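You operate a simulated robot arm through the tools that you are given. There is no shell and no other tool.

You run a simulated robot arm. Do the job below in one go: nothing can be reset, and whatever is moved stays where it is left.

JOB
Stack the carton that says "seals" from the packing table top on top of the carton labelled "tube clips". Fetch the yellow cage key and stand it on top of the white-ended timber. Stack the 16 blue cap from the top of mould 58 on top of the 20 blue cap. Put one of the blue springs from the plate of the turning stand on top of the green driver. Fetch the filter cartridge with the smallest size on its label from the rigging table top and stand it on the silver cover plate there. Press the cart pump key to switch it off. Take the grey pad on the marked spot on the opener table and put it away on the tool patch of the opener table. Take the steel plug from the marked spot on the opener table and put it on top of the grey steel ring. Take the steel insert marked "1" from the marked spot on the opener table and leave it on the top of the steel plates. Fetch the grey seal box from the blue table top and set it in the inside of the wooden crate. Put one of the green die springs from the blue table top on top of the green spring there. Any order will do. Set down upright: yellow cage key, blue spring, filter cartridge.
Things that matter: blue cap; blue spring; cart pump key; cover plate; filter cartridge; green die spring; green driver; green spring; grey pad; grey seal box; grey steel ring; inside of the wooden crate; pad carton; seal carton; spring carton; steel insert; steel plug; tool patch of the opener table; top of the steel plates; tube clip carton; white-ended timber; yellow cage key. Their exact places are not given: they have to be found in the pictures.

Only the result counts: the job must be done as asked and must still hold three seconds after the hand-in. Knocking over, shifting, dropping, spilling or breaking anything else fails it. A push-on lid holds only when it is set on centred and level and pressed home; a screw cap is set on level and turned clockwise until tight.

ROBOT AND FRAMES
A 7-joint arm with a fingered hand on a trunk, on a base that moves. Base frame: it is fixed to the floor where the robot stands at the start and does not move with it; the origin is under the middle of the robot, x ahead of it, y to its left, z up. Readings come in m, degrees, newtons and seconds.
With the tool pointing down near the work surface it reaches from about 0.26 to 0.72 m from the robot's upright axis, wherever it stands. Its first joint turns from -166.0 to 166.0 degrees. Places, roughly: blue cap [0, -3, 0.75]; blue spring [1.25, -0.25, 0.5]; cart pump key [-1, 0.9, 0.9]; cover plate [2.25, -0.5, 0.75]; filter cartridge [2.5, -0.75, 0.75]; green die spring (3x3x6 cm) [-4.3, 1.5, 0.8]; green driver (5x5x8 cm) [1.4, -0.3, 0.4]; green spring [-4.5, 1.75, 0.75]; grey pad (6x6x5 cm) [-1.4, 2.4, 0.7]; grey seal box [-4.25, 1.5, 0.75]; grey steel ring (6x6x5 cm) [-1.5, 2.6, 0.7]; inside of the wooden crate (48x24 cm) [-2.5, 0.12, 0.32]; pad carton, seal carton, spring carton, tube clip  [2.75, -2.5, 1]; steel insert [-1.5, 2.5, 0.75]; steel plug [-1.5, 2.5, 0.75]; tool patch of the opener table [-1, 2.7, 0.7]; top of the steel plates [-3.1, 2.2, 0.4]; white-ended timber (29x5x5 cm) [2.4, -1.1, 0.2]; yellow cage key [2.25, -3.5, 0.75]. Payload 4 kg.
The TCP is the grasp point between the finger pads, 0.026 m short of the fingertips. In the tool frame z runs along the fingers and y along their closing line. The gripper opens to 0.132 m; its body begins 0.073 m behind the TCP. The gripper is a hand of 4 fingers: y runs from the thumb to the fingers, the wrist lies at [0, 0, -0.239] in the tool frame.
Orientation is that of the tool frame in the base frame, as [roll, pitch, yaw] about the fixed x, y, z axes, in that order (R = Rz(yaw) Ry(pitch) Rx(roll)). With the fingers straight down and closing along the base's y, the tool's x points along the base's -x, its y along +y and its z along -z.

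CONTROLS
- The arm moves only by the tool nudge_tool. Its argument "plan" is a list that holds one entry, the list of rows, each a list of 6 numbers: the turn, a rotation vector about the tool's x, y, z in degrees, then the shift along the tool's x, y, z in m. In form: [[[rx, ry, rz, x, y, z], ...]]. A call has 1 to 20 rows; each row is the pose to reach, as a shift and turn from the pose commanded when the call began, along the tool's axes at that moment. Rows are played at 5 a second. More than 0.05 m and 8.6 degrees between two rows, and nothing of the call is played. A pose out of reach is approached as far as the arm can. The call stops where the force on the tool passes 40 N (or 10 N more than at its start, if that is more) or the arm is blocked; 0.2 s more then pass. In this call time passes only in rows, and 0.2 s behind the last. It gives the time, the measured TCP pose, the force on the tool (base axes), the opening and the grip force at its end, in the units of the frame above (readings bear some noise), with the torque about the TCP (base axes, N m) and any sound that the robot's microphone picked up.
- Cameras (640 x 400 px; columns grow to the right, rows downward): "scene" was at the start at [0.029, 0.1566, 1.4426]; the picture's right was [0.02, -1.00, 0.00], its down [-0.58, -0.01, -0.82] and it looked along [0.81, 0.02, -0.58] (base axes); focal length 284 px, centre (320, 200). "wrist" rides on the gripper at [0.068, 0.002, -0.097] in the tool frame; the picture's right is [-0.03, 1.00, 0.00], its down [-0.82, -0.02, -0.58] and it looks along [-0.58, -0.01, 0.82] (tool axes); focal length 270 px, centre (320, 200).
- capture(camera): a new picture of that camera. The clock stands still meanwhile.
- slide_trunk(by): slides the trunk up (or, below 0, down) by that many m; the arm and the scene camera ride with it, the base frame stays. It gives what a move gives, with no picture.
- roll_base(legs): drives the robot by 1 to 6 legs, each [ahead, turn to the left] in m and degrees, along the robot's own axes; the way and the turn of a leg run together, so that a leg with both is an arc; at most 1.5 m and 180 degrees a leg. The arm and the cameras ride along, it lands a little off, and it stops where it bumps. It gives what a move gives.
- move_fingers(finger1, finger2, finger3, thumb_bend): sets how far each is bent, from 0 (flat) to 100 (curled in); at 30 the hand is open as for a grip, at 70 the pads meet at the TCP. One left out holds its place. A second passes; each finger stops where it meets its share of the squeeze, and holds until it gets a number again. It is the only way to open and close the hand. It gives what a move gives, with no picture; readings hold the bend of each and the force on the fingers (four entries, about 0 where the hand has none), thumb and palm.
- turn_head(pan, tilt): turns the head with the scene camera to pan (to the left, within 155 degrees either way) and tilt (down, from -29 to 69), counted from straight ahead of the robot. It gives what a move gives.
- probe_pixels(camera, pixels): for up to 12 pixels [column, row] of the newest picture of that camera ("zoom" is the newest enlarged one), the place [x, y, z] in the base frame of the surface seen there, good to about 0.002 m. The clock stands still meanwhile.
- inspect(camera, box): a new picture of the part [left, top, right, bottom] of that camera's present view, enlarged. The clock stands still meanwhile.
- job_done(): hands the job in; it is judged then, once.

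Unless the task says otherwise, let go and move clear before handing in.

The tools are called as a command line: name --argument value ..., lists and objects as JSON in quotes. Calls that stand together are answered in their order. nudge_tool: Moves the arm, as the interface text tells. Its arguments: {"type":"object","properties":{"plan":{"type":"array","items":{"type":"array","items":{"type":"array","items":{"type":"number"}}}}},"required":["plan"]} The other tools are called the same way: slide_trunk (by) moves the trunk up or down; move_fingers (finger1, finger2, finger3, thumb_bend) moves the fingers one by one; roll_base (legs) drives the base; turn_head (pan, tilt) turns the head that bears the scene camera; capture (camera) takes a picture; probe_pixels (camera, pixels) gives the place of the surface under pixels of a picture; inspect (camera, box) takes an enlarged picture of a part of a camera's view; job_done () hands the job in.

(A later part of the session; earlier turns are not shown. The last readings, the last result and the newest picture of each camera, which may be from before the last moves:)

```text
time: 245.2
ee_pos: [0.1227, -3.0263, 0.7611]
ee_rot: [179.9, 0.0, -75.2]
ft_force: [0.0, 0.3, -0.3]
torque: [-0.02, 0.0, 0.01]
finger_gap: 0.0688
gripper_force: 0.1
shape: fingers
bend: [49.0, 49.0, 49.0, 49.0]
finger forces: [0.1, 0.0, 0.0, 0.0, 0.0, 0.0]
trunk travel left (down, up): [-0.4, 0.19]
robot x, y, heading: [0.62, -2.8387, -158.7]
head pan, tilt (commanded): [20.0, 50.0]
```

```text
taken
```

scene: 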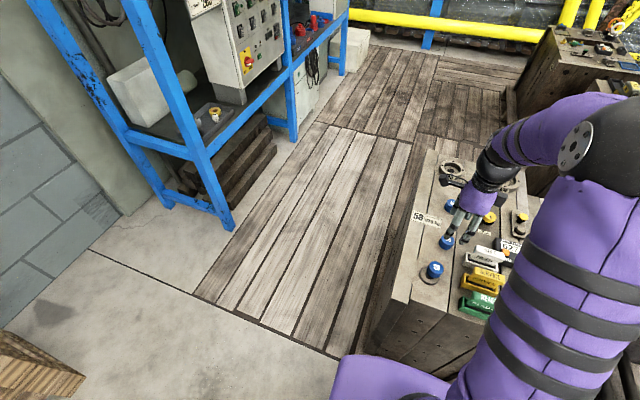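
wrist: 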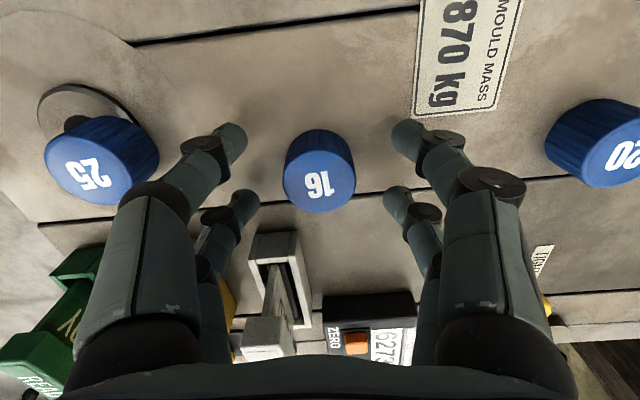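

Centred within 2 mm. I'll lower 3 mm more and close on cap 16.

nudge_tool --plan '[[[0, 0, 0, 0.0015, 0.001, 0.003]]]'

move_fingers --finger1 59 --finger2 59 --finger3 59 --thumb_bend 59

move_fingers --finger1 65 --finger2 65 --finger3 65 --thumb_bend 65

capture --camera "wrist"

```text
time: 245.6
ee_pos: [0.1231, -3.0291, 0.7567]
ee_rot: [179.9, 0.1, -75.2]
ft_force: [0.2, 0.1, -0.1]
torque: [-0.01, 0.01, 0.04]
finger_gap: 0.069
gripper_force: 0.0
shape: fingers
bend: [49.0, 49.0, 49.0, 49.0]
finger forces: [0.1, 0.0, 0.1, 0.1, 0.1, 0.0]
trunk travel left (down, up): [-0.4, 0.19]
robot x, y, heading: [0.624, -2.8437, -158.4]
head pan, tilt (commanded): [20.0, 50.0]
```

```text
time: 246.6
ee_pos: [0.1227, -3.0291, 0.7572]
ee_rot: [180.0, -0.1, -75.2]
ft_force: [0.9, -0.4, 0.7]
torque: [-0.02, 0.02, -0.02]
finger_gap: 0.0361
gripper_force: 0.0
shape: fingers
bend: [59.0, 59.0, 59.0, 59.0]
finger forces: [0.1, 0.0, 0.0, 0.0, 0.0, 0.1]
trunk travel left (down, up): [-0.4, 0.19]
robot x, y, heading: [0.6209, -2.8376, -158.8]
head pan, tilt (commanded): [20.0, 50.0]
```

```text
time: 247.6
ee_pos: [0.1222, -3.0279, 0.7582]
ee_rot: [180.0, 0.0, -75.1]
ft_force: [0.0, -0.2, -0.4]
torque: [0.01, 0.0, 0.0]
finger_gap: 0.0183
gripper_force: 1.1
shape: fingers
bend: [64.0, 64.0, 64.0, 65.0]
finger forces: [0.4, 0.6, 0.5, 0.2, 0.6, 0.1]
trunk travel left (down, up): [-0.4, 0.19]
robot x, y, heading: [0.6217, -2.8376, -158.7]
head pan, tilt (commanded): [20.0, 50.0]
```

```text
taken
```

wrist: 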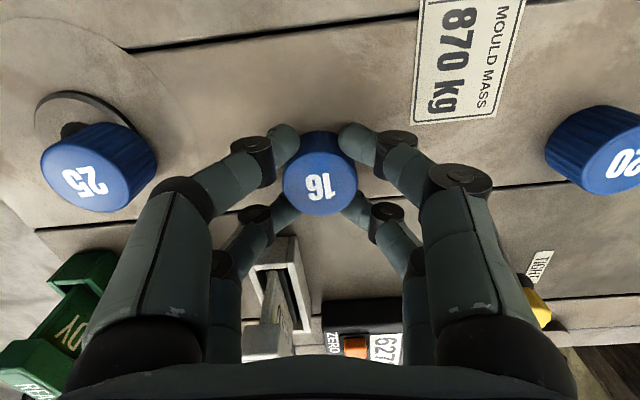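

The fingers cradle cap 16. I'll add a little squeeze and lift slightly to test.

move_fingers --finger1 68 --finger2 68 --finger3 68 --thumb_bend 68

nudge_tool --plan '[[[0, 0, 0, 0, 0, -0.01], [0, 0, 0, 0, 0, -0.03], [0, 0, 0, 0, 0, -0.05], [0, 0, 0, 0, 0, -0.06]]]'

capture --camera "wrist"

probe_pixels --camera "wrist" --pixels '[[320, 190], [292, 190], [348, 190], [320, 168], [320, 208]]'

```text
time: 248.6
ee_pos: [0.1225, -3.0284, 0.7572]
ee_rot: [179.8, 0.0, -75.2]
ft_force: [-0.1, -0.7, -0.1]
torque: [0.0, 0.03, 0.02]
finger_gap: 0.0149
gripper_force: 4.3
shape: fingers
bend: [65.0, 65.0, 65.0, 67.0]
finger forces: [1.9, 2.3, 2.0, 0.0, 2.3, 0.1]
trunk travel left (down, up): [-0.4, 0.19]
robot x, y, heading: [0.6235, -2.84, -158.4]
head pan, tilt (commanded): [20.0, 50.0]
```

```text
time: 249.6
ee_pos: [0.1206, -3.031, 0.8199]
ee_rot: [179.9, 0.0, -75.2]
ft_force: [-1.2, 0.6, -0.2]
torque: [0.04, 0.01, 0.02]
finger_gap: 0.0151
gripper_force: 4.4
shape: fingers
bend: [65.0, 65.0, 65.0, 67.0]
finger forces: [1.9, 2.2, 1.9, 0.1, 2.2, 0.0]
trunk travel left (down, up): [-0.4, 0.19]
robot x, y, heading: [0.6232, -2.8397, -158.6]
head pan, tilt (commanded): [20.0, 50.0]
```

```text
taken
```

wrist: 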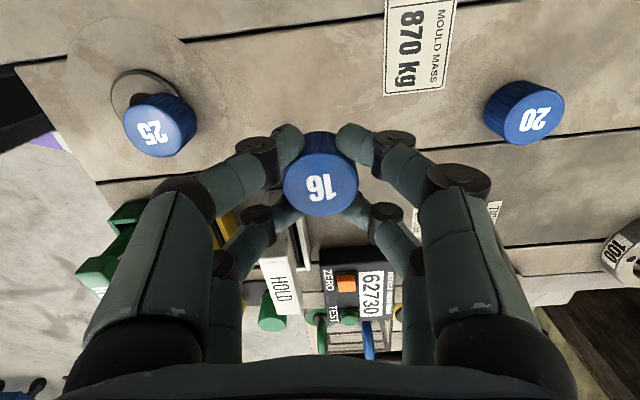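

```text
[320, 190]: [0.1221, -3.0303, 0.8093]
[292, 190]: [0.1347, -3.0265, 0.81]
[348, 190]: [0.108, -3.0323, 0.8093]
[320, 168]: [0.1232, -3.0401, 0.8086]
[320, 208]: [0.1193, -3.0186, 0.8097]
```

Cap 16 is held level (top 0.809, centre (0.121,-3.029)). I'll re-probe cap 20 from this view.

inspect --camera "wrist" --box '[470, 70, 590, 150]'

probe_pixels --camera "zoom" --pixels '[[330, 250], [232, 260], [428, 230], [345, 170], [325, 325], [330, 245]]'

```text
5.00 times, centred on (530, 110) of wrist
```

zoom: 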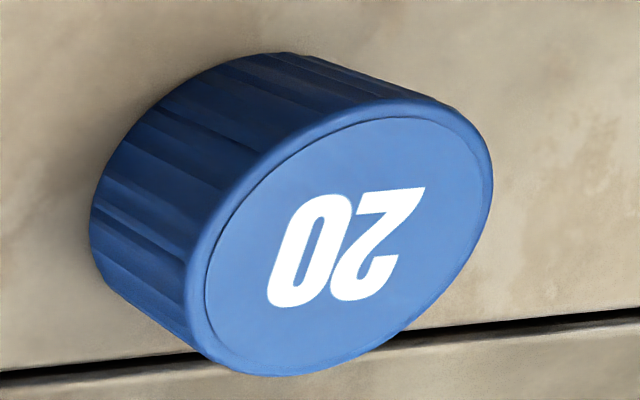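

```text
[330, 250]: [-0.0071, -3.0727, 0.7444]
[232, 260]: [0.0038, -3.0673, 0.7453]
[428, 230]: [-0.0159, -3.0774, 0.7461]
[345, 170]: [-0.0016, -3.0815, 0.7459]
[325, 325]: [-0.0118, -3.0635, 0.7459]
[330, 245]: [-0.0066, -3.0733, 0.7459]
```

Cap 20's top centre is (-0.007,-3.074). I'll carry cap 16 over it (tool +0.010,+0.136) and check.

nudge_tool --plan '[[[0, 0, 0, 0.003, 0.04, 0], [0, 0, 0, 0.006, 0.08, 0], [0, 0, 0, 0.009, 0.115, 0], [0, 0, 0, 0.0104, 0.1357, 0]]]'

capture --camera "wrist"

inspect --camera "scene" --box '[410, 170, 510, 260]'

```text
time: 250.6
ee_pos: [-0.0085, -3.0746, 0.819]
ee_rot: [179.9, 0.0, -75.2]
ft_force: [-1.0, 0.7, 0.7]
torque: [-0.04, -0.01, -0.05]
finger_gap: 0.0148
gripper_force: 4.6
shape: fingers
bend: [65.0, 65.0, 65.0, 67.0]
finger forces: [2.0, 2.3, 2.1, 0.0, 2.2, 0.0]
trunk travel left (down, up): [-0.4, 0.19]
robot x, y, heading: [0.6246, -2.8387, -158.5]
head pan, tilt (commanded): [20.0, 50.0]
```

```text
taken
```

wrist: 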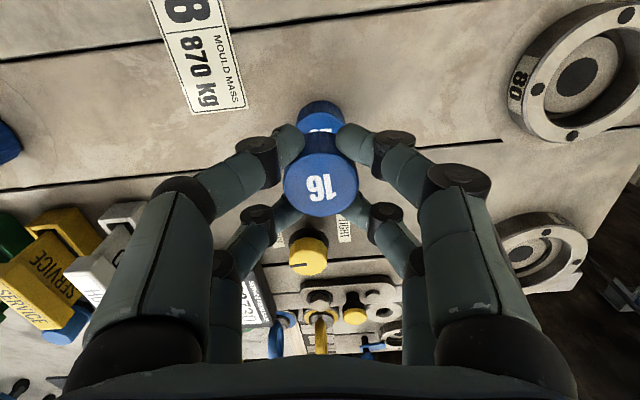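

```text
4.44 times, centred on (460, 215) of scene
```

zoom: 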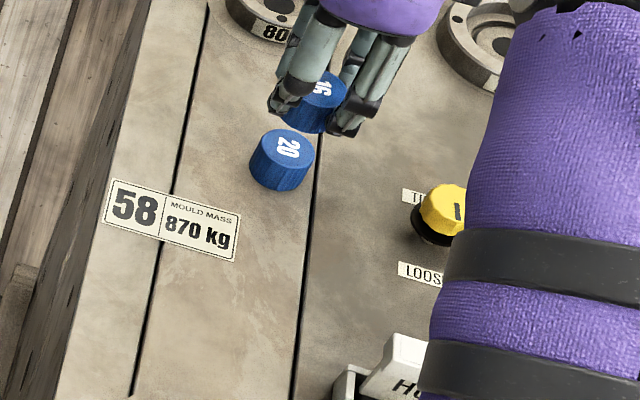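

probe_pixels --camera "wrist" --pixels '[[320, 190], [292, 190], [348, 190], [320, 168], [320, 208], [303, 122], [340, 122], [321, 112], [321, 106], [321, 122]]'

probe_pixels --camera "zoom" --pixels '[[287, 148], [258, 145], [310, 150], [287, 132], [283, 165], [320, 88], [300, 85], [340, 92]]'

```text
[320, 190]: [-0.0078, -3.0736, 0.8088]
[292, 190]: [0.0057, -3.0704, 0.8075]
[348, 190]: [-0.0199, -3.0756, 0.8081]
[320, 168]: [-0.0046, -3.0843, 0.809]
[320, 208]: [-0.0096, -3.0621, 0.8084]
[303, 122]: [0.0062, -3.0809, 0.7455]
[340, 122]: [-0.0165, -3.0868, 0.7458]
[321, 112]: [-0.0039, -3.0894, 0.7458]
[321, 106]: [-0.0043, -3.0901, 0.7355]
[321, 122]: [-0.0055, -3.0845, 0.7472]
```

```text
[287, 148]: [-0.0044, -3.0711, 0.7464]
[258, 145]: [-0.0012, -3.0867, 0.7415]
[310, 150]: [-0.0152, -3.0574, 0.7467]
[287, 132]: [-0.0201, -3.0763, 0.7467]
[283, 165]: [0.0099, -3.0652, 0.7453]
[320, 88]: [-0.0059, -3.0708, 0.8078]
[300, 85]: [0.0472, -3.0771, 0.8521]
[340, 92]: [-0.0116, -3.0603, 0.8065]
```

Cap 16 (-0.007,-3.073) is aligned with cap 20 (-0.007,-3.0725). Lowering 0.034 m, then by millimetres.

nudge_tool --plan '[[[0, 0, 0, 0, 0, 0.012], [0, 0, 0, 0, 0, 0.024], [0, 0, 0, 0, 0, 0.031], [0, 0, 0, 0, 0, 0.034]]]'

nudge_tool --plan '[[[0, 0, 0, 0, 0, 0.001], [0, 0, 0, 0, 0, 0.002]]]'

nudge_tool --plan '[[[0, 0, 0, 0, 0, 0.001]]]'

capture --camera "wrist"

inspect --camera "scene" --box '[430, 180, 490, 220]'

```text
time: 251.6
ee_pos: [-0.0074, -3.0746, 0.784]
ee_rot: [180.0, 0.0, -75.3]
ft_force: [-0.3, 0.5, 0.8]
torque: [-0.02, 0.0, -0.04]
finger_gap: 0.0147
gripper_force: 4.0
shape: fingers
bend: [65.0, 65.0, 65.0, 67.0]
finger forces: [2.0, 2.4, 2.0, 0.1, 2.2, 0.0]
trunk travel left (down, up): [-0.4, 0.19]
robot x, y, heading: [0.6234, -2.8403, -158.6]
head pan, tilt (commanded): [20.0, 50.0]
```

```text
time: 252.2
ee_pos: [-0.0056, -3.074, 0.7821]
ee_rot: [179.9, 0.0, -75.2]
ft_force: [0.7, -0.6, 1.0]
torque: [-0.03, 0.03, 0.01]
finger_gap: 0.0147
gripper_force: 4.2
shape: fingers
bend: [65.0, 65.0, 65.0, 67.0]
finger forces: [2.0, 2.3, 2.1, 0.0, 2.3, 0.0]
trunk travel left (down, up): [-0.4, 0.19]
robot x, y, heading: [0.62, -2.8419, -158.4]
head pan, tilt (commanded): [20.0, 50.0]
```

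```text
time: 252.6
ee_pos: [-0.0075, -3.0735, 0.7819]
ee_rot: [179.8, -0.1, -75.2]
ft_force: [0.8, 0.0, 4.2]
torque: [-0.01, -0.01, -0.01]
finger_gap: 0.0142
gripper_force: 5.1
shape: fingers
bend: [66.0, 65.0, 65.0, 67.0]
finger forces: [2.4, 2.6, 2.4, 0.0, 2.6, 0.0]
trunk travel left (down, up): [-0.4, 0.19]
robot x, y, heading: [0.621, -2.8406, -158.8]
head pan, tilt (commanded): [20.0, 50.0]
```

```text
taken
```

wrist: 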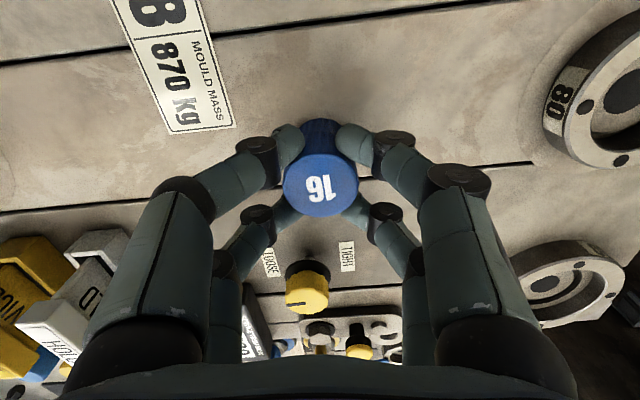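

```text
10.00 times, centred on (460, 200) of scene
```

zoom: 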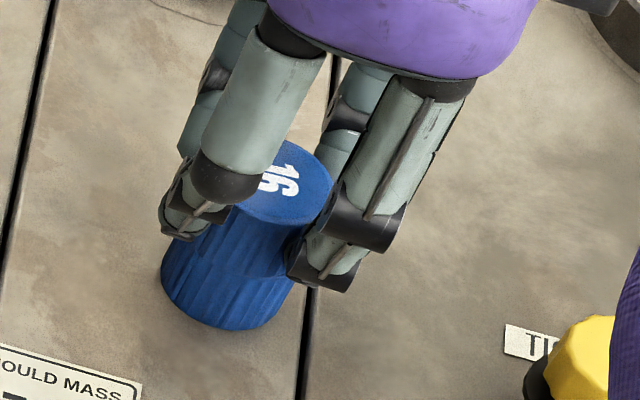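

Contact is reached (4.2 N) and the caps look aligned. I'll release in steps.

move_fingers --finger1 63 --finger2 63 --finger3 63 --thumb_bend 63

move_fingers --finger1 54 --finger2 54 --finger3 54 --thumb_bend 54

capture --camera "wrist"

inspect --camera "scene" --box '[430, 180, 490, 220]'

```text
time: 253.6
ee_pos: [-0.0066, -3.0745, 0.7804]
ee_rot: [179.8, 0.0, -75.2]
ft_force: [0.7, 0.6, 0.2]
torque: [-0.04, -0.01, -0.01]
finger_gap: 0.022
gripper_force: 0.0
shape: fingers
bend: [63.0, 63.0, 63.0, 63.0]
finger forces: [0.0, 0.1, 0.0, 0.0, 0.0, 0.0]
trunk travel left (down, up): [-0.4, 0.19]
robot x, y, heading: [0.6196, -2.838, -158.5]
head pan, tilt (commanded): [20.0, 50.0]
```

```text
time: 254.6
ee_pos: [-0.0073, -3.0747, 0.7823]
ee_rot: [179.9, 0.0, -75.2]
ft_force: [0.7, 0.5, 0.5]
torque: [0.02, 0.02, -0.03]
finger_gap: 0.0517
gripper_force: 0.0
shape: fingers
bend: [54.0, 54.0, 54.0, 54.0]
finger forces: [0.0, 0.1, 0.0, 0.0, 0.1, 0.1]
trunk travel left (down, up): [-0.4, 0.19]
robot x, y, heading: [0.6237, -2.8388, -158.6]
head pan, tilt (commanded): [20.0, 50.0]
```

```text
taken
```

wrist: 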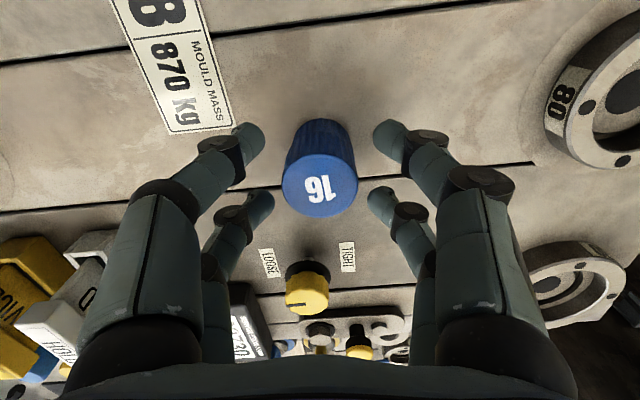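

```text
10.00 times, centred on (460, 200) of scene
```

zoom: 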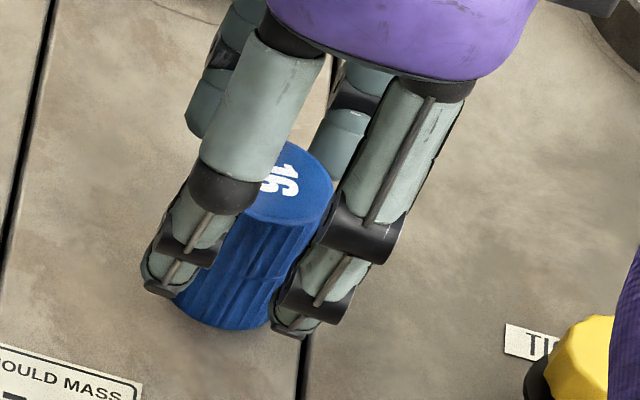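

Cap 16 sits on cap 20. I'll open a little more and lift straight up.

move_fingers --finger1 47 --finger2 47 --finger3 47 --thumb_bend 47

nudge_tool --plan '[[[0, 0, 0, 0, 0, -0.02], [0, 0, 0, 0, 0, -0.05], [0, 0, 0, 0, 0, -0.09], [0, 0, 0, 0, 0, -0.13], [0, 0, 0, 0, 0, -0.17], [0, 0, 0, 0, 0, -0.21]]]'

inspect --camera "scene" --box '[410, 170, 510, 260]'

```text
time: 255.6
ee_pos: [-0.0079, -3.0744, 0.7807]
ee_rot: [179.9, 0.0, -75.3]
ft_force: [-0.6, 0.6, 0.1]
torque: [0.01, -0.02, -0.02]
finger_gap: 0.0755
gripper_force: 0.1
shape: fingers
bend: [47.0, 47.0, 47.0, 47.0]
finger forces: [0.0, 0.0, 0.1, 0.0, 0.0, 0.0]
trunk travel left (down, up): [-0.4, 0.19]
robot x, y, heading: [0.6211, -2.8379, -158.3]
head pan, tilt (commanded): [20.0, 50.0]
```

```text
time: 257.0
ee_pos: [-0.0065, -3.0724, 0.9904]
ee_rot: [-180.0, 0.0, -75.2]
ft_force: [-0.5, 0.0, -0.6]
torque: [0.04, -0.01, -0.02]
finger_gap: 0.0755
gripper_force: 0.0
shape: fingers
bend: [47.0, 47.0, 47.0, 47.0]
finger forces: [0.0, 0.0, 0.0, 0.1, 0.1, 0.0]
trunk travel left (down, up): [-0.4, 0.19]
robot x, y, heading: [0.6223, -2.8395, -158.2]
head pan, tilt (commanded): [20.0, 50.0]
```

```text
4.44 times, centred on (460, 215) of scene
```

zoom: 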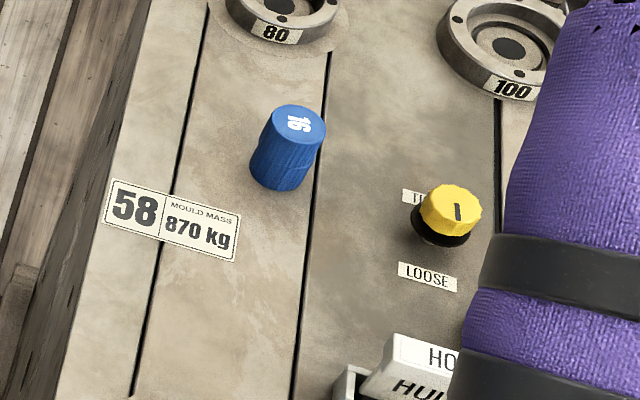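

Cap 16 is stacked on cap 20. Next I'll retract, back away from the pallet, and look along the way to the pump cart.

nudge_tool --plan '[[[0, 0, 0, 0, -0.045, -0.01], [0, 0, 0, 0, -0.09, -0.02], [0, 0, 0, 0, -0.135, -0.03], [0, 0, 0, 0, -0.18, -0.04], [0, 0, 0, 0, -0.225, -0.05], [0, 0, 0, 0, -0.26, -0.06]]]'

roll_base --legs '[[-0.4, 0], [0, -97]]'

turn_head --pan 25 --tilt 30

capture --camera "scene"

```text
time: 258.4
ee_pos: [0.2461, -3.0097, 1.0487]
ee_rot: [179.7, 0.1, -75.2]
ft_force: [-0.2, 0.2, 0.2]
torque: [-0.03, -0.02, 0.0]
finger_gap: 0.0758
gripper_force: 0.0
shape: fingers
bend: [47.0, 47.0, 47.0, 47.0]
finger forces: [0.1, 0.0, 0.1, 0.1, 0.0, 0.0]
trunk travel left (down, up): [-0.4, 0.19]
robot x, y, heading: [0.6212, -2.8417, -158.3]
head pan, tilt (commanded): [20.0, 50.0]
```

```text
time: 265.4
ee_pos: [0.8731, -2.3004, 1.0504]
ee_rot: [179.9, 0.0, -172.9]
ft_force: [0.8, 0.5, -0.4]
torque: [-0.02, -0.01, 0.0]
finger_gap: 0.0755
gripper_force: 0.0
shape: fingers
bend: [47.0, 47.0, 47.0, 47.0]
finger forces: [0.0, 0.0, 0.0, 0.0, 0.0, 0.0]
trunk travel left (down, up): [-0.4, 0.19]
robot x, y, heading: [0.9912, -2.6971, 103.6]
head pan, tilt (commanded): [20.0, 50.0]
```

```text
time: 266.3
ee_pos: [0.8723, -2.2999, 1.0485]
ee_rot: [179.9, 0.0, -172.8]
ft_force: [0.7, -0.3, 0.5]
torque: [0.0, 0.01, 0.0]
finger_gap: 0.0758
gripper_force: 0.0
shape: fingers
bend: [47.0, 47.0, 47.0, 47.0]
finger forces: [0.0, 0.0, 0.0, 0.0, 0.0, 0.0]
trunk travel left (down, up): [-0.4, 0.19]
robot x, y, heading: [0.9926, -2.6978, 103.7]
head pan, tilt (commanded): [25.0, 30.0]
```

```text
taken
```

scene: 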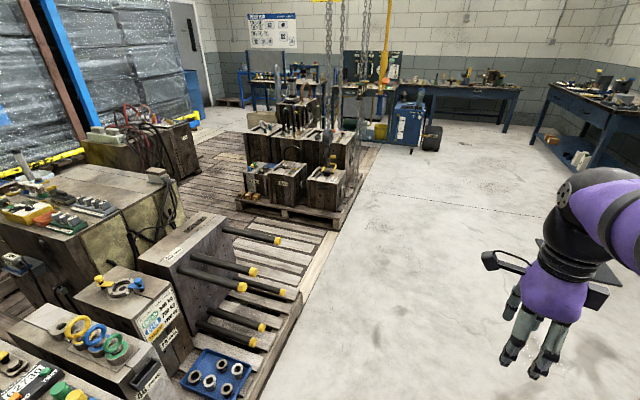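

probe_pixels --camera "scene" --pixels '[[340, 225], [362, 175], [300, 290], [338, 130], [383, 75], [395, 145], [435, 145], [500, 135], [405, 110], [350, 105], [330, 60]]'

inspect --camera "scene" --box '[230, 20, 550, 220]'

```text
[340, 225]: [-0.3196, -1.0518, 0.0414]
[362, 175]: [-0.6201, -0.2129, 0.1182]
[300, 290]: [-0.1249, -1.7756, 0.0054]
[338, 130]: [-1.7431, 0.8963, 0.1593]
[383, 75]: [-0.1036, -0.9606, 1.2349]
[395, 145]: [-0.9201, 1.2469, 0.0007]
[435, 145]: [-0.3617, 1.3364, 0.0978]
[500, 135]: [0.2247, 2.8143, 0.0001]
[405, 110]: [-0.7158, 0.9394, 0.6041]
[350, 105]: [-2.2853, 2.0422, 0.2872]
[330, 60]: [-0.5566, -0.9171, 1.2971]
```

```text
2.00 times, centred on (390, 120) of scene
```

zoom: 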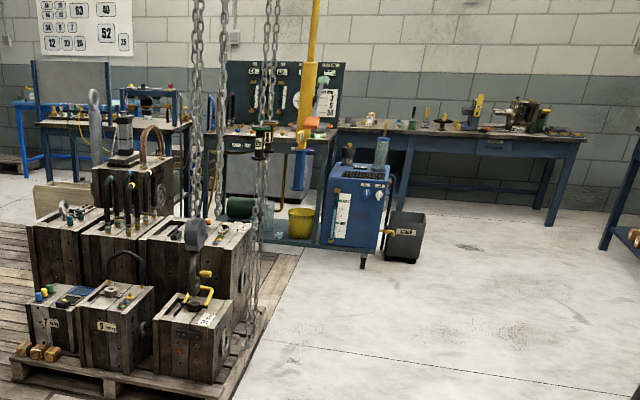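

The way is clear along x≈0.5–1.0 (hoist hook hangs at (-0.1,-0.96)). I'll drive up to about (0.4,-0.3) and look at the cart.

roll_base --legs '[[1.25, 0], [1.2, 0], [0, 30]]'

turn_head --pan 20 --tilt 25

capture --camera "scene"

inspect --camera "scene" --box '[180, 100, 460, 300]'

```text
time: 280.1
ee_pos: [0.1064, 0.0185, 1.0497]
ee_rot: [179.9, 0.0, -142.3]
ft_force: [-0.1, 0.7, 0.4]
torque: [0.02, -0.01, -0.04]
finger_gap: 0.0756
gripper_force: 0.0
shape: fingers
bend: [47.0, 47.0, 47.0, 47.0]
finger forces: [0.1, 0.1, 0.0, 0.0, 0.0, 0.0]
trunk travel left (down, up): [-0.4, 0.19]
robot x, y, heading: [0.4062, -0.2634, 134.5]
head pan, tilt (commanded): [25.0, 30.0]
```

```text
time: 280.8
ee_pos: [0.1065, 0.0194, 1.0495]
ee_rot: [179.9, 0.1, -142.1]
ft_force: [0.3, 0.1, -0.4]
torque: [-0.04, 0.02, 0.0]
finger_gap: 0.0756
gripper_force: 0.1
shape: fingers
bend: [47.0, 47.0, 47.0, 47.0]
finger forces: [0.0, 0.0, 0.0, 0.0, 0.0, 0.1]
trunk travel left (down, up): [-0.4, 0.19]
robot x, y, heading: [0.4086, -0.2608, 134.6]
head pan, tilt (commanded): [20.0, 25.0]
```

```text
taken
```

scene: 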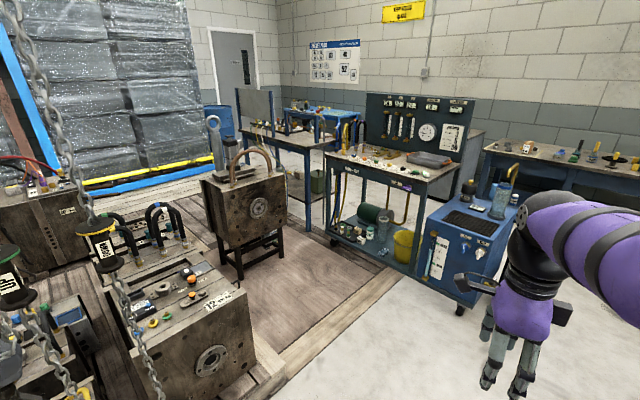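

```text
2.00 times, centred on (320, 200) of scene
```

zoom: 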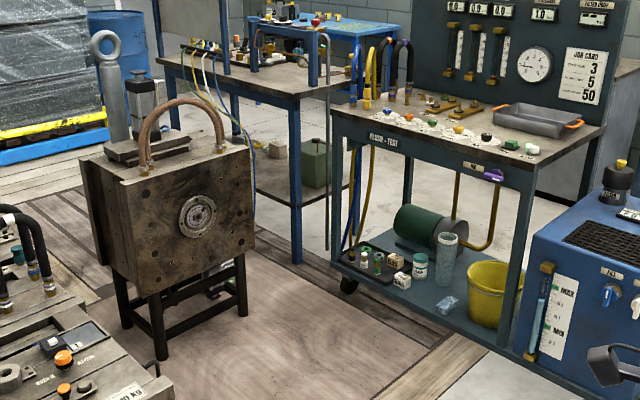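

The test cart's front apron has something near zoom (480,170). I'll zoom in on it.

inspect --camera "scene" --box '[370, 170, 450, 220]'

probe_pixels --camera "zoom" --pixels '[[320, 200], [340, 150], [450, 130], [200, 100]]'

inspect --camera "scene" --box '[330, 130, 440, 200]'

```text
8.00 times, centred on (410, 195) of scene
```

zoom: 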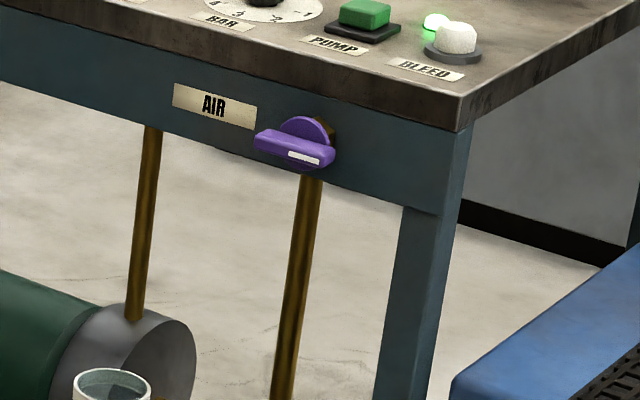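

```text
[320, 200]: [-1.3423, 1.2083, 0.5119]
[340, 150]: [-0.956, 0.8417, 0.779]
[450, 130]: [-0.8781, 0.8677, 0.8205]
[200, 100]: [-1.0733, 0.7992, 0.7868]
```

```text
5.71 times, centred on (385, 165) of scene
```

zoom: 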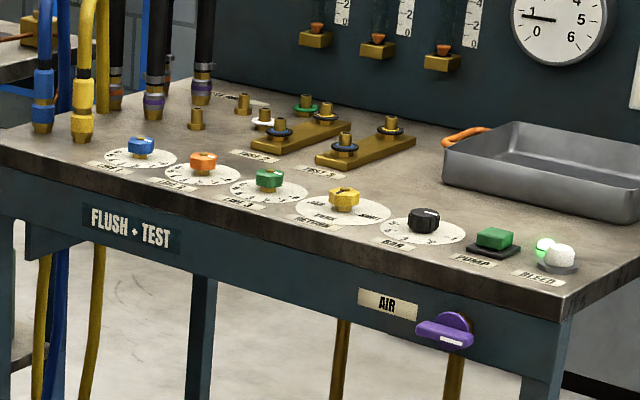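

The green PUMP key sits at zoom (493,240) next to a lit green lamp. I'll probe it.

probe_pixels --camera "zoom" --pixels '[[495, 236], [480, 236], [510, 240], [495, 228], [493, 248], [470, 262], [560, 258], [545, 243], [425, 215], [560, 290], [500, 275], [440, 165]]'

```text
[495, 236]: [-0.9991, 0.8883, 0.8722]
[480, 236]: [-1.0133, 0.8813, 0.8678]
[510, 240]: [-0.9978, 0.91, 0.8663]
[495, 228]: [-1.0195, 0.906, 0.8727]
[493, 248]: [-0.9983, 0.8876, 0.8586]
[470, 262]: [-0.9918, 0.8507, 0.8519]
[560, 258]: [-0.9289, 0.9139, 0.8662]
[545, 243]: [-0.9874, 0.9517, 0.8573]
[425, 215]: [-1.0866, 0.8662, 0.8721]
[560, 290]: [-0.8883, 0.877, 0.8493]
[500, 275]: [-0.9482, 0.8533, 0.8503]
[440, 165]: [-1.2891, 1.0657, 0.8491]
```

The PUMP key is centred at about (-1.007,0.896), top z 0.872. I'll probe the chiller, mould stand and pallet to plan a stop point in front of the cart.

probe_pixels --camera "scene" --pixels '[[425, 285], [415, 250], [465, 300], [330, 235], [392, 265], [285, 255], [245, 285], [330, 310], [270, 370], [400, 350], [380, 180], [330, 160]]'

```text
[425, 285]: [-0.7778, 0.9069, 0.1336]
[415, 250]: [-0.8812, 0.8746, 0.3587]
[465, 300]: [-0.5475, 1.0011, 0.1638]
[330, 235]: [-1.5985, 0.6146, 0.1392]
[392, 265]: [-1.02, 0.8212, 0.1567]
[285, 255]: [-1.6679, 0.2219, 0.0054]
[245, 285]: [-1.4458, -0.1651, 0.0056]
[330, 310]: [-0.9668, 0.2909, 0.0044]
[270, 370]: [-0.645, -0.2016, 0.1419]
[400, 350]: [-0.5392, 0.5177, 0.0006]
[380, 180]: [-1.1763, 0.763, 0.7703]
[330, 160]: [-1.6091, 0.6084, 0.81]
```

I'll drive to about (-0.80,0.38) and face the cart squarely (heading ≈109°).

roll_base --legs '[[0, 17.4], [1.37, 0], [0, -42.6]]'

turn_head --pan 15 --tilt 45

capture --camera "scene"

capture --camera "wrist"

```text
time: 290.8
ee_pos: [-0.9182, 0.7823, 1.0503]
ee_rot: [179.9, 0.0, -168.8]
ft_force: [0.3, 0.4, -0.6]
torque: [0.01, 0.01, 0.02]
finger_gap: 0.076
gripper_force: 0.1
shape: fingers
bend: [47.0, 47.0, 47.0, 47.0]
finger forces: [0.0, 0.0, 0.0, 0.1, 0.0, 0.0]
trunk travel left (down, up): [-0.4, 0.19]
robot x, y, heading: [-0.771, 0.4015, 108.0]
head pan, tilt (commanded): [20.0, 25.0]
```

```text
time: 291.6
ee_pos: [-0.9168, 0.7822, 1.0492]
ee_rot: [-179.9, -0.1, -168.7]
ft_force: [0.2, 0.2, -0.4]
torque: [-0.01, 0.01, -0.03]
finger_gap: 0.0756
gripper_force: 0.1
shape: fingers
bend: [47.0, 47.0, 47.0, 47.0]
finger forces: [0.1, 0.0, 0.0, 0.0, 0.1, 0.0]
trunk travel left (down, up): [-0.4, 0.19]
robot x, y, heading: [-0.7706, 0.4027, 108.2]
head pan, tilt (commanded): [15.0, 45.0]
```

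```text
taken
```

scene: 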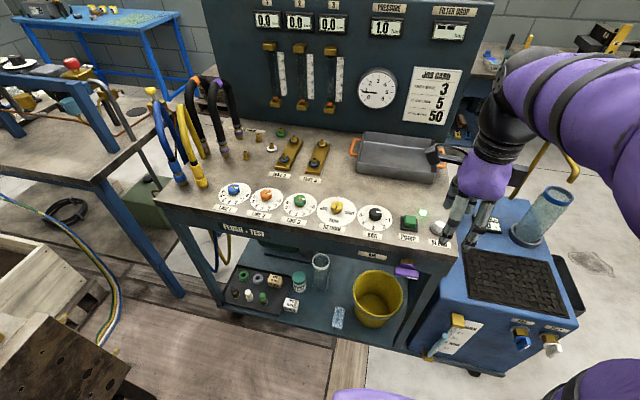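

```text
taken
```

wrist: 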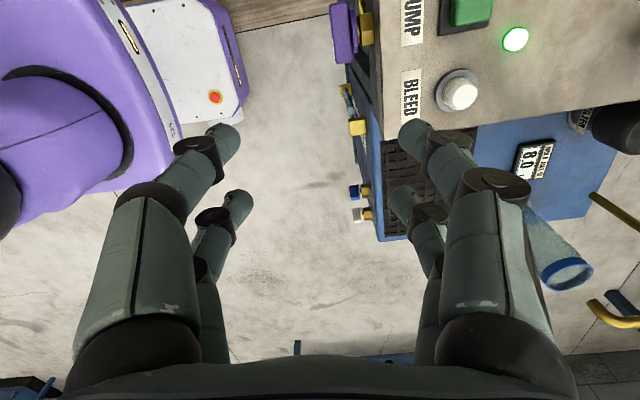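

inspect --camera "scene" --box '[370, 200, 460, 260]'

probe_pixels --camera "zoom" --pixels '[[280, 150], [240, 150], [320, 150], [280, 120], [280, 180], [240, 210], [470, 180], [380, 90], [60, 110]]'

```text
6.67 times, centred on (415, 230) of scene
```

zoom: 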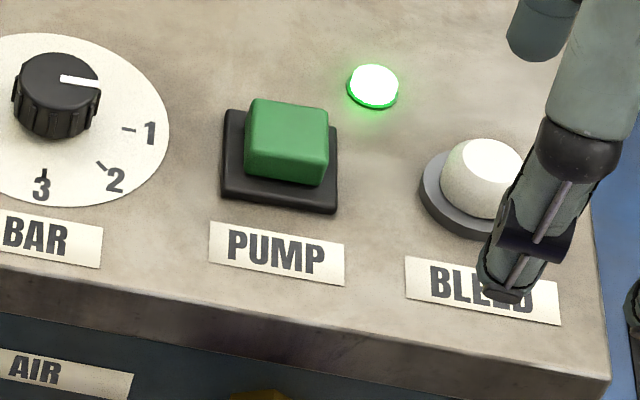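

```text
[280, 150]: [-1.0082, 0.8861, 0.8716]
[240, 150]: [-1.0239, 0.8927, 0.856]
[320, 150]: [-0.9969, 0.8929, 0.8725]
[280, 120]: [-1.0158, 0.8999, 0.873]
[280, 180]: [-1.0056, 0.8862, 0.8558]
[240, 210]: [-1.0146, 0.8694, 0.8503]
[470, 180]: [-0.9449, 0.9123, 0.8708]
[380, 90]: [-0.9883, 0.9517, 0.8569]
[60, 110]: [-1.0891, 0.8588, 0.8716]
```

The green PUMP button (≈2.6 cm square, top 0.8725) is centred at about (-1.010,0.894). I'll test closing just finger1 and the thumb to make a single pressing pair, with the others flat.

move_fingers --finger1 70 --finger2 5 --finger3 5 --thumb_bend 70

capture --camera "wrist"

inspect --camera "scene" --box '[390, 100, 570, 260]'

```text
time: 292.6
ee_pos: [-0.9175, 0.7826, 1.0496]
ee_rot: [179.9, 0.0, -168.8]
ft_force: [-0.2, -0.8, -0.6]
torque: [-0.03, 0.03, 0.01]
finger_gap: 0.0016
gripper_force: 0.0
shape: fingers
bend: [70.0, 5.0, 5.0, 70.0]
finger forces: [0.0, 0.1, 0.0, 0.0, 0.0, 0.0]
trunk travel left (down, up): [-0.4, 0.19]
robot x, y, heading: [-0.7711, 0.3956, 108.2]
head pan, tilt (commanded): [15.0, 45.0]
```

```text
taken
```

wrist: 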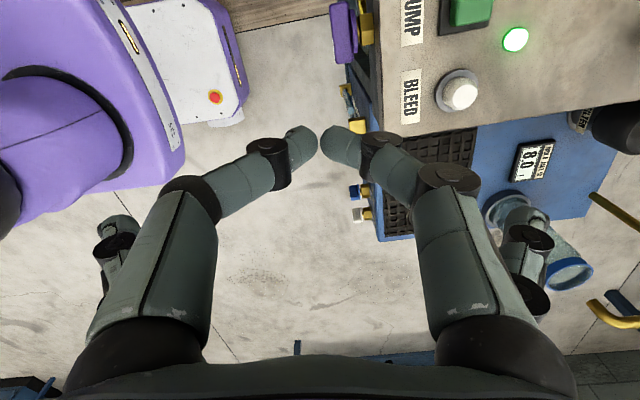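

```text
2.50 times, centred on (480, 180) of scene
```

zoom: 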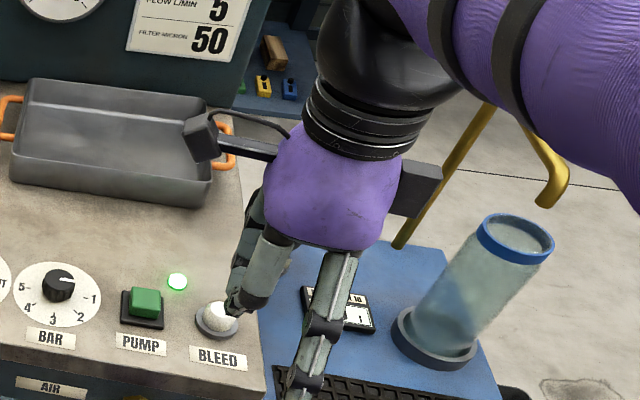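

f1 and thumb meet as one pressing pair. I'll probe the pressing tips and the splayed fingers' tips for heights.

probe_pixels --camera "wrist" --pixels '[[312, 145], [335, 145], [118, 222], [110, 260], [525, 212], [535, 240], [530, 290], [300, 140]]'

probe_pixels --camera "zoom" --pixels '[[235, 305], [245, 285], [255, 270], [300, 390], [320, 330], [262, 200]]'

```text
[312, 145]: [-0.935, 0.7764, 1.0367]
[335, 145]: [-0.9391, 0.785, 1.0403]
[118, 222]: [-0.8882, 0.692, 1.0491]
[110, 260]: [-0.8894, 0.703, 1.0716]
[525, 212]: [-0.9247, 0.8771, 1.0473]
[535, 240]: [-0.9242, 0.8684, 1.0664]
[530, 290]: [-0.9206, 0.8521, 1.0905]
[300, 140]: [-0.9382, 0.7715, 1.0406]
```

```text
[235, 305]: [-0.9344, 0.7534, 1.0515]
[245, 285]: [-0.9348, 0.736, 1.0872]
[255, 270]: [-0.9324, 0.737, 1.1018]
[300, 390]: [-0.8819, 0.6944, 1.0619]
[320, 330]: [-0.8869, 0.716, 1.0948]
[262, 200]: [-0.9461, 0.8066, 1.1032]
```

probe_pixels --camera "zoom" --pixels '[[110, 195], [205, 203], [20, 150], [225, 160], [100, 165], [145, 298], [160, 290], [130, 295], [147, 310]]'

```text
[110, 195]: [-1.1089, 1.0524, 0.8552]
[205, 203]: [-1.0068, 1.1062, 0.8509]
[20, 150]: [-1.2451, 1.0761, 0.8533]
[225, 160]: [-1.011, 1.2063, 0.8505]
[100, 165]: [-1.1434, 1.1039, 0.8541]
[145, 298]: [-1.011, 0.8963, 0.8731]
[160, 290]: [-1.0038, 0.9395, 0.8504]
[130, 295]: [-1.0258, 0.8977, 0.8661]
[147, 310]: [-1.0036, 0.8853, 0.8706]
```

The press path is clear (tray starts beyond y 1.05). I'll move so the pressing tips are over the button and descend to ~1 cm above it.

nudge_tool --plan '[[[0, 0, 0, 0.018, 0.043, 0], [0, 0, 0, 0.036, 0.086, 0], [0, 0, 0, 0.0537, 0.1284, 0], [0, 0, 0, 0.0537, 0.1284, 0.045], [0, 0, 0, 0.0537, 0.1284, 0.09], [0, 0, 0, 0.0537, 0.1284, 0.135]]]'

capture --camera "wrist"

inspect --camera "scene" --box '[350, 150, 500, 270]'

```text
time: 294.0
ee_pos: [-0.9944, 0.9012, 0.9148]
ee_rot: [179.8, 0.1, -168.7]
ft_force: [0.7, 0.4, -0.2]
torque: [0.02, 0.0, 0.01]
finger_gap: 0.0014
gripper_force: 0.0
shape: fingers
bend: [70.0, 5.0, 5.0, 70.0]
finger forces: [0.0, 0.1, 0.1, 0.0, 0.1, 0.0]
trunk travel left (down, up): [-0.4, 0.19]
robot x, y, heading: [-0.7736, 0.3986, 108.0]
head pan, tilt (commanded): [15.0, 45.0]
```

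```text
taken
```

wrist: 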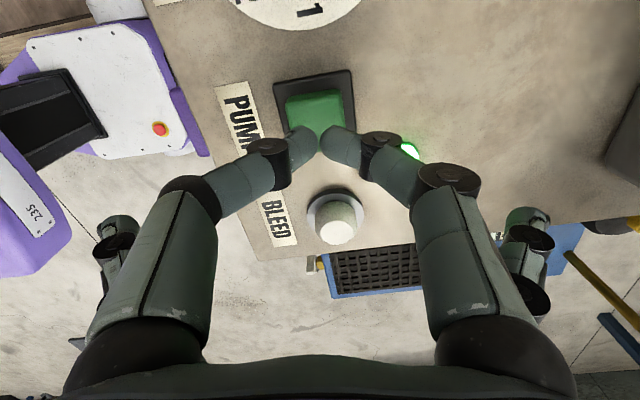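

```text
3.33 times, centred on (425, 210) of scene
```

zoom: 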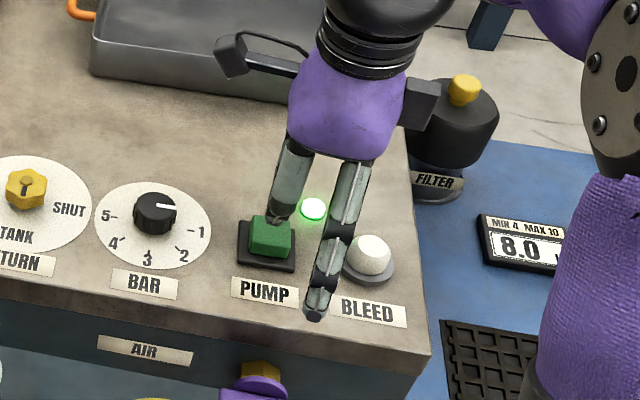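

probe_pixels --camera "wrist" --pixels '[[316, 95], [316, 105], [316, 115], [316, 122], [292, 110], [340, 105], [312, 145], [330, 145], [350, 80], [280, 90]]'

probe_pixels --camera "zoom" --pixels '[[270, 235], [252, 235], [290, 240], [270, 222], [268, 250], [280, 212], [285, 200], [320, 300]]'

```text
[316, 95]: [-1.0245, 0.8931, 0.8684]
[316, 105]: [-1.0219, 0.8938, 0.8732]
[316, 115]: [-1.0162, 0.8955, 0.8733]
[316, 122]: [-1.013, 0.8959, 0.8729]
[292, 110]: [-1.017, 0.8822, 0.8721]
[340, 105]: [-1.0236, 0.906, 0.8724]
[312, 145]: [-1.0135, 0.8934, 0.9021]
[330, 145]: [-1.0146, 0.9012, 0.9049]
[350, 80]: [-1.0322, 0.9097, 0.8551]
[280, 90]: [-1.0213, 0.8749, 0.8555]
```

```text
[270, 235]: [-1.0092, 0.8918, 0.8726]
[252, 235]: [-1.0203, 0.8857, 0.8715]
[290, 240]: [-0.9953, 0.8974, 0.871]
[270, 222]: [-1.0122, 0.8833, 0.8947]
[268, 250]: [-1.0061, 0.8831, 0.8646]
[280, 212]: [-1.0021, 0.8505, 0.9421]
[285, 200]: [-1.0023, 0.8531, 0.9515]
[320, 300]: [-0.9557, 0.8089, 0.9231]
```

Tips are within ~3 mm of the button centre. I'll descend in small steps and watch for force or a click.

nudge_tool --plan '[[[0, 0, 0, 0.002, -0.002, 0.005], [0, 0, 0, 0.002, -0.002, 0.01], [0, 0, 0, 0.002, -0.002, 0.013]]]'

nudge_tool --plan '[[[0, 0, 0, 0, 0, 0.001], [0, 0, 0, 0, 0, 0.002], [0, 0, 0, 0, 0, 0.003]]]'

```text
time: 294.8
ee_pos: [-0.9978, 0.8968, 0.9029]
ee_rot: [180.0, 0.0, -168.8]
ft_force: [0.2, -0.8, 0.0]
torque: [-0.02, 0.0, -0.04]
finger_gap: 0.0012
gripper_force: 0.1
shape: fingers
bend: [70.0, 5.0, 5.0, 70.0]
finger forces: [0.0, 0.0, 0.0, 0.1, 0.2, 0.0]
trunk travel left (down, up): [-0.4, 0.19]
robot x, y, heading: [-0.7741, 0.3975, 108.2]
head pan, tilt (commanded): [15.0, 45.0]
```

```text
time: 295.6
ee_pos: [-0.9972, 0.8982, 0.8985]
ee_rot: [-180.0, 0.0, -168.7]
ft_force: [0.7, 0.5, -0.1]
torque: [0.05, 0.03, 0.01]
finger_gap: 0.0008
gripper_force: 0.4
shape: fingers
bend: [70.0, 5.0, 5.0, 70.0]
finger forces: [0.6, 0.1, 0.0, 0.0, 0.2, 0.1]
trunk travel left (down, up): [-0.4, 0.19]
robot x, y, heading: [-0.7719, 0.3963, 108.1]
head pan, tilt (commanded): [15.0, 45.0]
```

Contact is starting (finger1 0.6 N). I'll continue pressing by millimetres and check the lamp.

nudge_tool --plan '[[[0, 0, 0, 0, 0, 0.001], [0, 0, 0, 0, 0, 0.002]]]'

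inspect --camera "scene" --box '[350, 150, 500, 270]'

```text
time: 296.2
ee_pos: [-0.9983, 0.8969, 0.8965]
ee_rot: [179.9, 0.0, -168.7]
ft_force: [-1.6, -0.6, 1.5]
torque: [-0.03, 0.04, 0.03]
finger_gap: 0.0008
gripper_force: 1.5
shape: fingers
bend: [70.0, 5.0, 5.0, 70.0]
finger forces: [1.0, 0.1, 0.0, 0.0, 0.8, 0.0]
trunk travel left (down, up): [-0.4, 0.19]
robot x, y, heading: [-0.7707, 0.3949, 107.9]
head pan, tilt (commanded): [15.0, 45.0]
heard: click
```

```text
3.33 times, centred on (425, 210) of scene
```

zoom: 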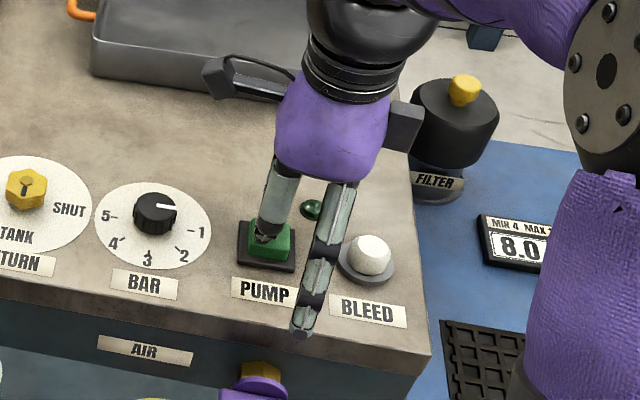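

A click was heard and the lamp went dark at zoom (310,209). I'll lift straight off and verify it stays off.

nudge_tool --plan '[[[0, 0, 0, 0, 0, -0.02], [0, 0, 0, 0, 0, -0.06], [0, 0, 0, 0, 0, -0.1], [0, 0, 0, 0, 0, -0.15]]]'

inspect --camera "scene" --box '[350, 150, 500, 270]'

move_fingers --finger1 45 --finger2 45 --finger3 45 --thumb_bend 45

```text
time: 297.2
ee_pos: [-0.9975, 0.8966, 1.0463]
ee_rot: [179.9, 0.0, -168.7]
ft_force: [-0.3, -0.2, -0.8]
torque: [-0.04, -0.01, 0.05]
finger_gap: 0.001
gripper_force: 0.0
shape: fingers
bend: [70.0, 5.0, 5.0, 70.0]
finger forces: [0.1, 0.0, 0.1, 0.1, 0.0, 0.0]
trunk travel left (down, up): [-0.4, 0.19]
robot x, y, heading: [-0.7703, 0.3981, 107.8]
head pan, tilt (commanded): [15.0, 45.0]
```

```text
3.33 times, centred on (425, 210) of scene
```

zoom: 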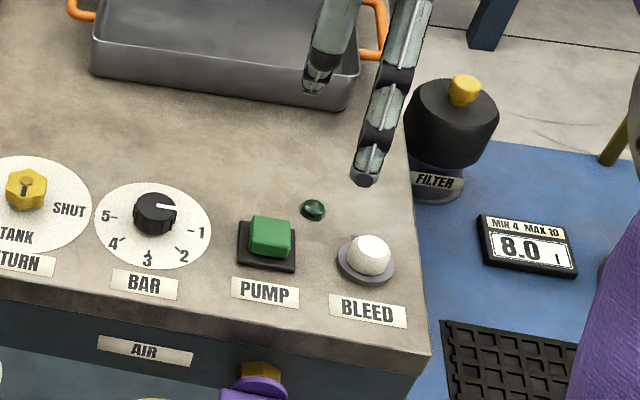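

```text
time: 298.2
ee_pos: [-0.9991, 0.8979, 1.0456]
ee_rot: [179.9, 0.0, -168.7]
ft_force: [-0.4, 0.1, 0.3]
torque: [-0.01, -0.02, 0.0]
finger_gap: 0.0826
gripper_force: 0.0
shape: fingers
bend: [45.0, 45.0, 45.0, 45.0]
finger forces: [0.0, 0.0, 0.1, 0.1, 0.0, 0.0]
trunk travel left (down, up): [-0.4, 0.19]
robot x, y, heading: [-0.7719, 0.3952, 108.0]
head pan, tilt (commanded): [15.0, 45.0]
```

The pump is off (lamp dark). Next is the opener table. I'll retract the arm, back away, and circle round the chiller on its right side.

nudge_tool --plan '[[[0, 0, 0, 0, -0.045, -0.01], [0, 0, 0, 0, -0.09, -0.02], [0, 0, 0, 0, -0.13, -0.03], [0, 0, 0, 0, -0.16, -0.04]]]'

roll_base --legs '[[-0.15, 0], [0, -85], [1.0, 0], [0, 60]]'

turn_head --pan 20 --tilt 25

capture --camera "scene"

```text
time: 299.2
ee_pos: [-0.969, 0.7413, 1.0842]
ee_rot: [179.9, 0.0, -168.8]
ft_force: [-0.6, -0.5, -0.1]
torque: [0.0, -0.02, -0.02]
finger_gap: 0.0826
gripper_force: 0.0
shape: fingers
bend: [45.0, 45.0, 45.0, 45.0]
finger forces: [0.0, 0.1, 0.0, 0.1, 0.0, 0.1]
trunk travel left (down, up): [-0.4, 0.19]
robot x, y, heading: [-0.7741, 0.3964, 108.0]
head pan, tilt (commanded): [15.0, 45.0]
```

```text
time: 302.8
ee_pos: [-0.6434, 0.6681, 1.0847]
ee_rot: [179.9, 0.2, 150.5]
ft_force: [-0.9, 0.3, 0.7]
torque: [0.0, -0.03, 0.03]
finger_gap: 0.0832
gripper_force: 0.0
shape: fingers
bend: [45.0, 45.0, 45.0, 45.0]
finger forces: [0.0, 0.1, 0.0, 0.0, 0.0, 0.0]
trunk travel left (down, up): [-0.4, 0.19]
robot x, y, heading: [-0.7259, 0.2837, 78.7]
head pan, tilt (commanded): [15.0, 45.0]
stopped in leg 2: the robot was blocked; the commanded pose is now the measured one
```

```text
time: 303.6
ee_pos: [-0.6434, 0.668, 1.0861]
ee_rot: [179.8, -0.1, 150.7]
ft_force: [1.0, -0.2, 0.2]
torque: [-0.01, 0.01, 0.0]
finger_gap: 0.083
gripper_force: 0.0
shape: fingers
bend: [45.0, 45.0, 45.0, 45.0]
finger forces: [0.0, 0.1, 0.0, 0.1, 0.0, 0.1]
trunk travel left (down, up): [-0.4, 0.19]
robot x, y, heading: [-0.7267, 0.2801, 79.0]
head pan, tilt (commanded): [20.0, 25.0]
```

```text
taken
```

scene: 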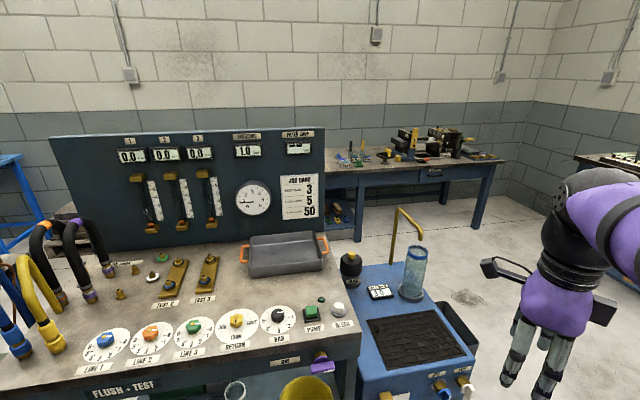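

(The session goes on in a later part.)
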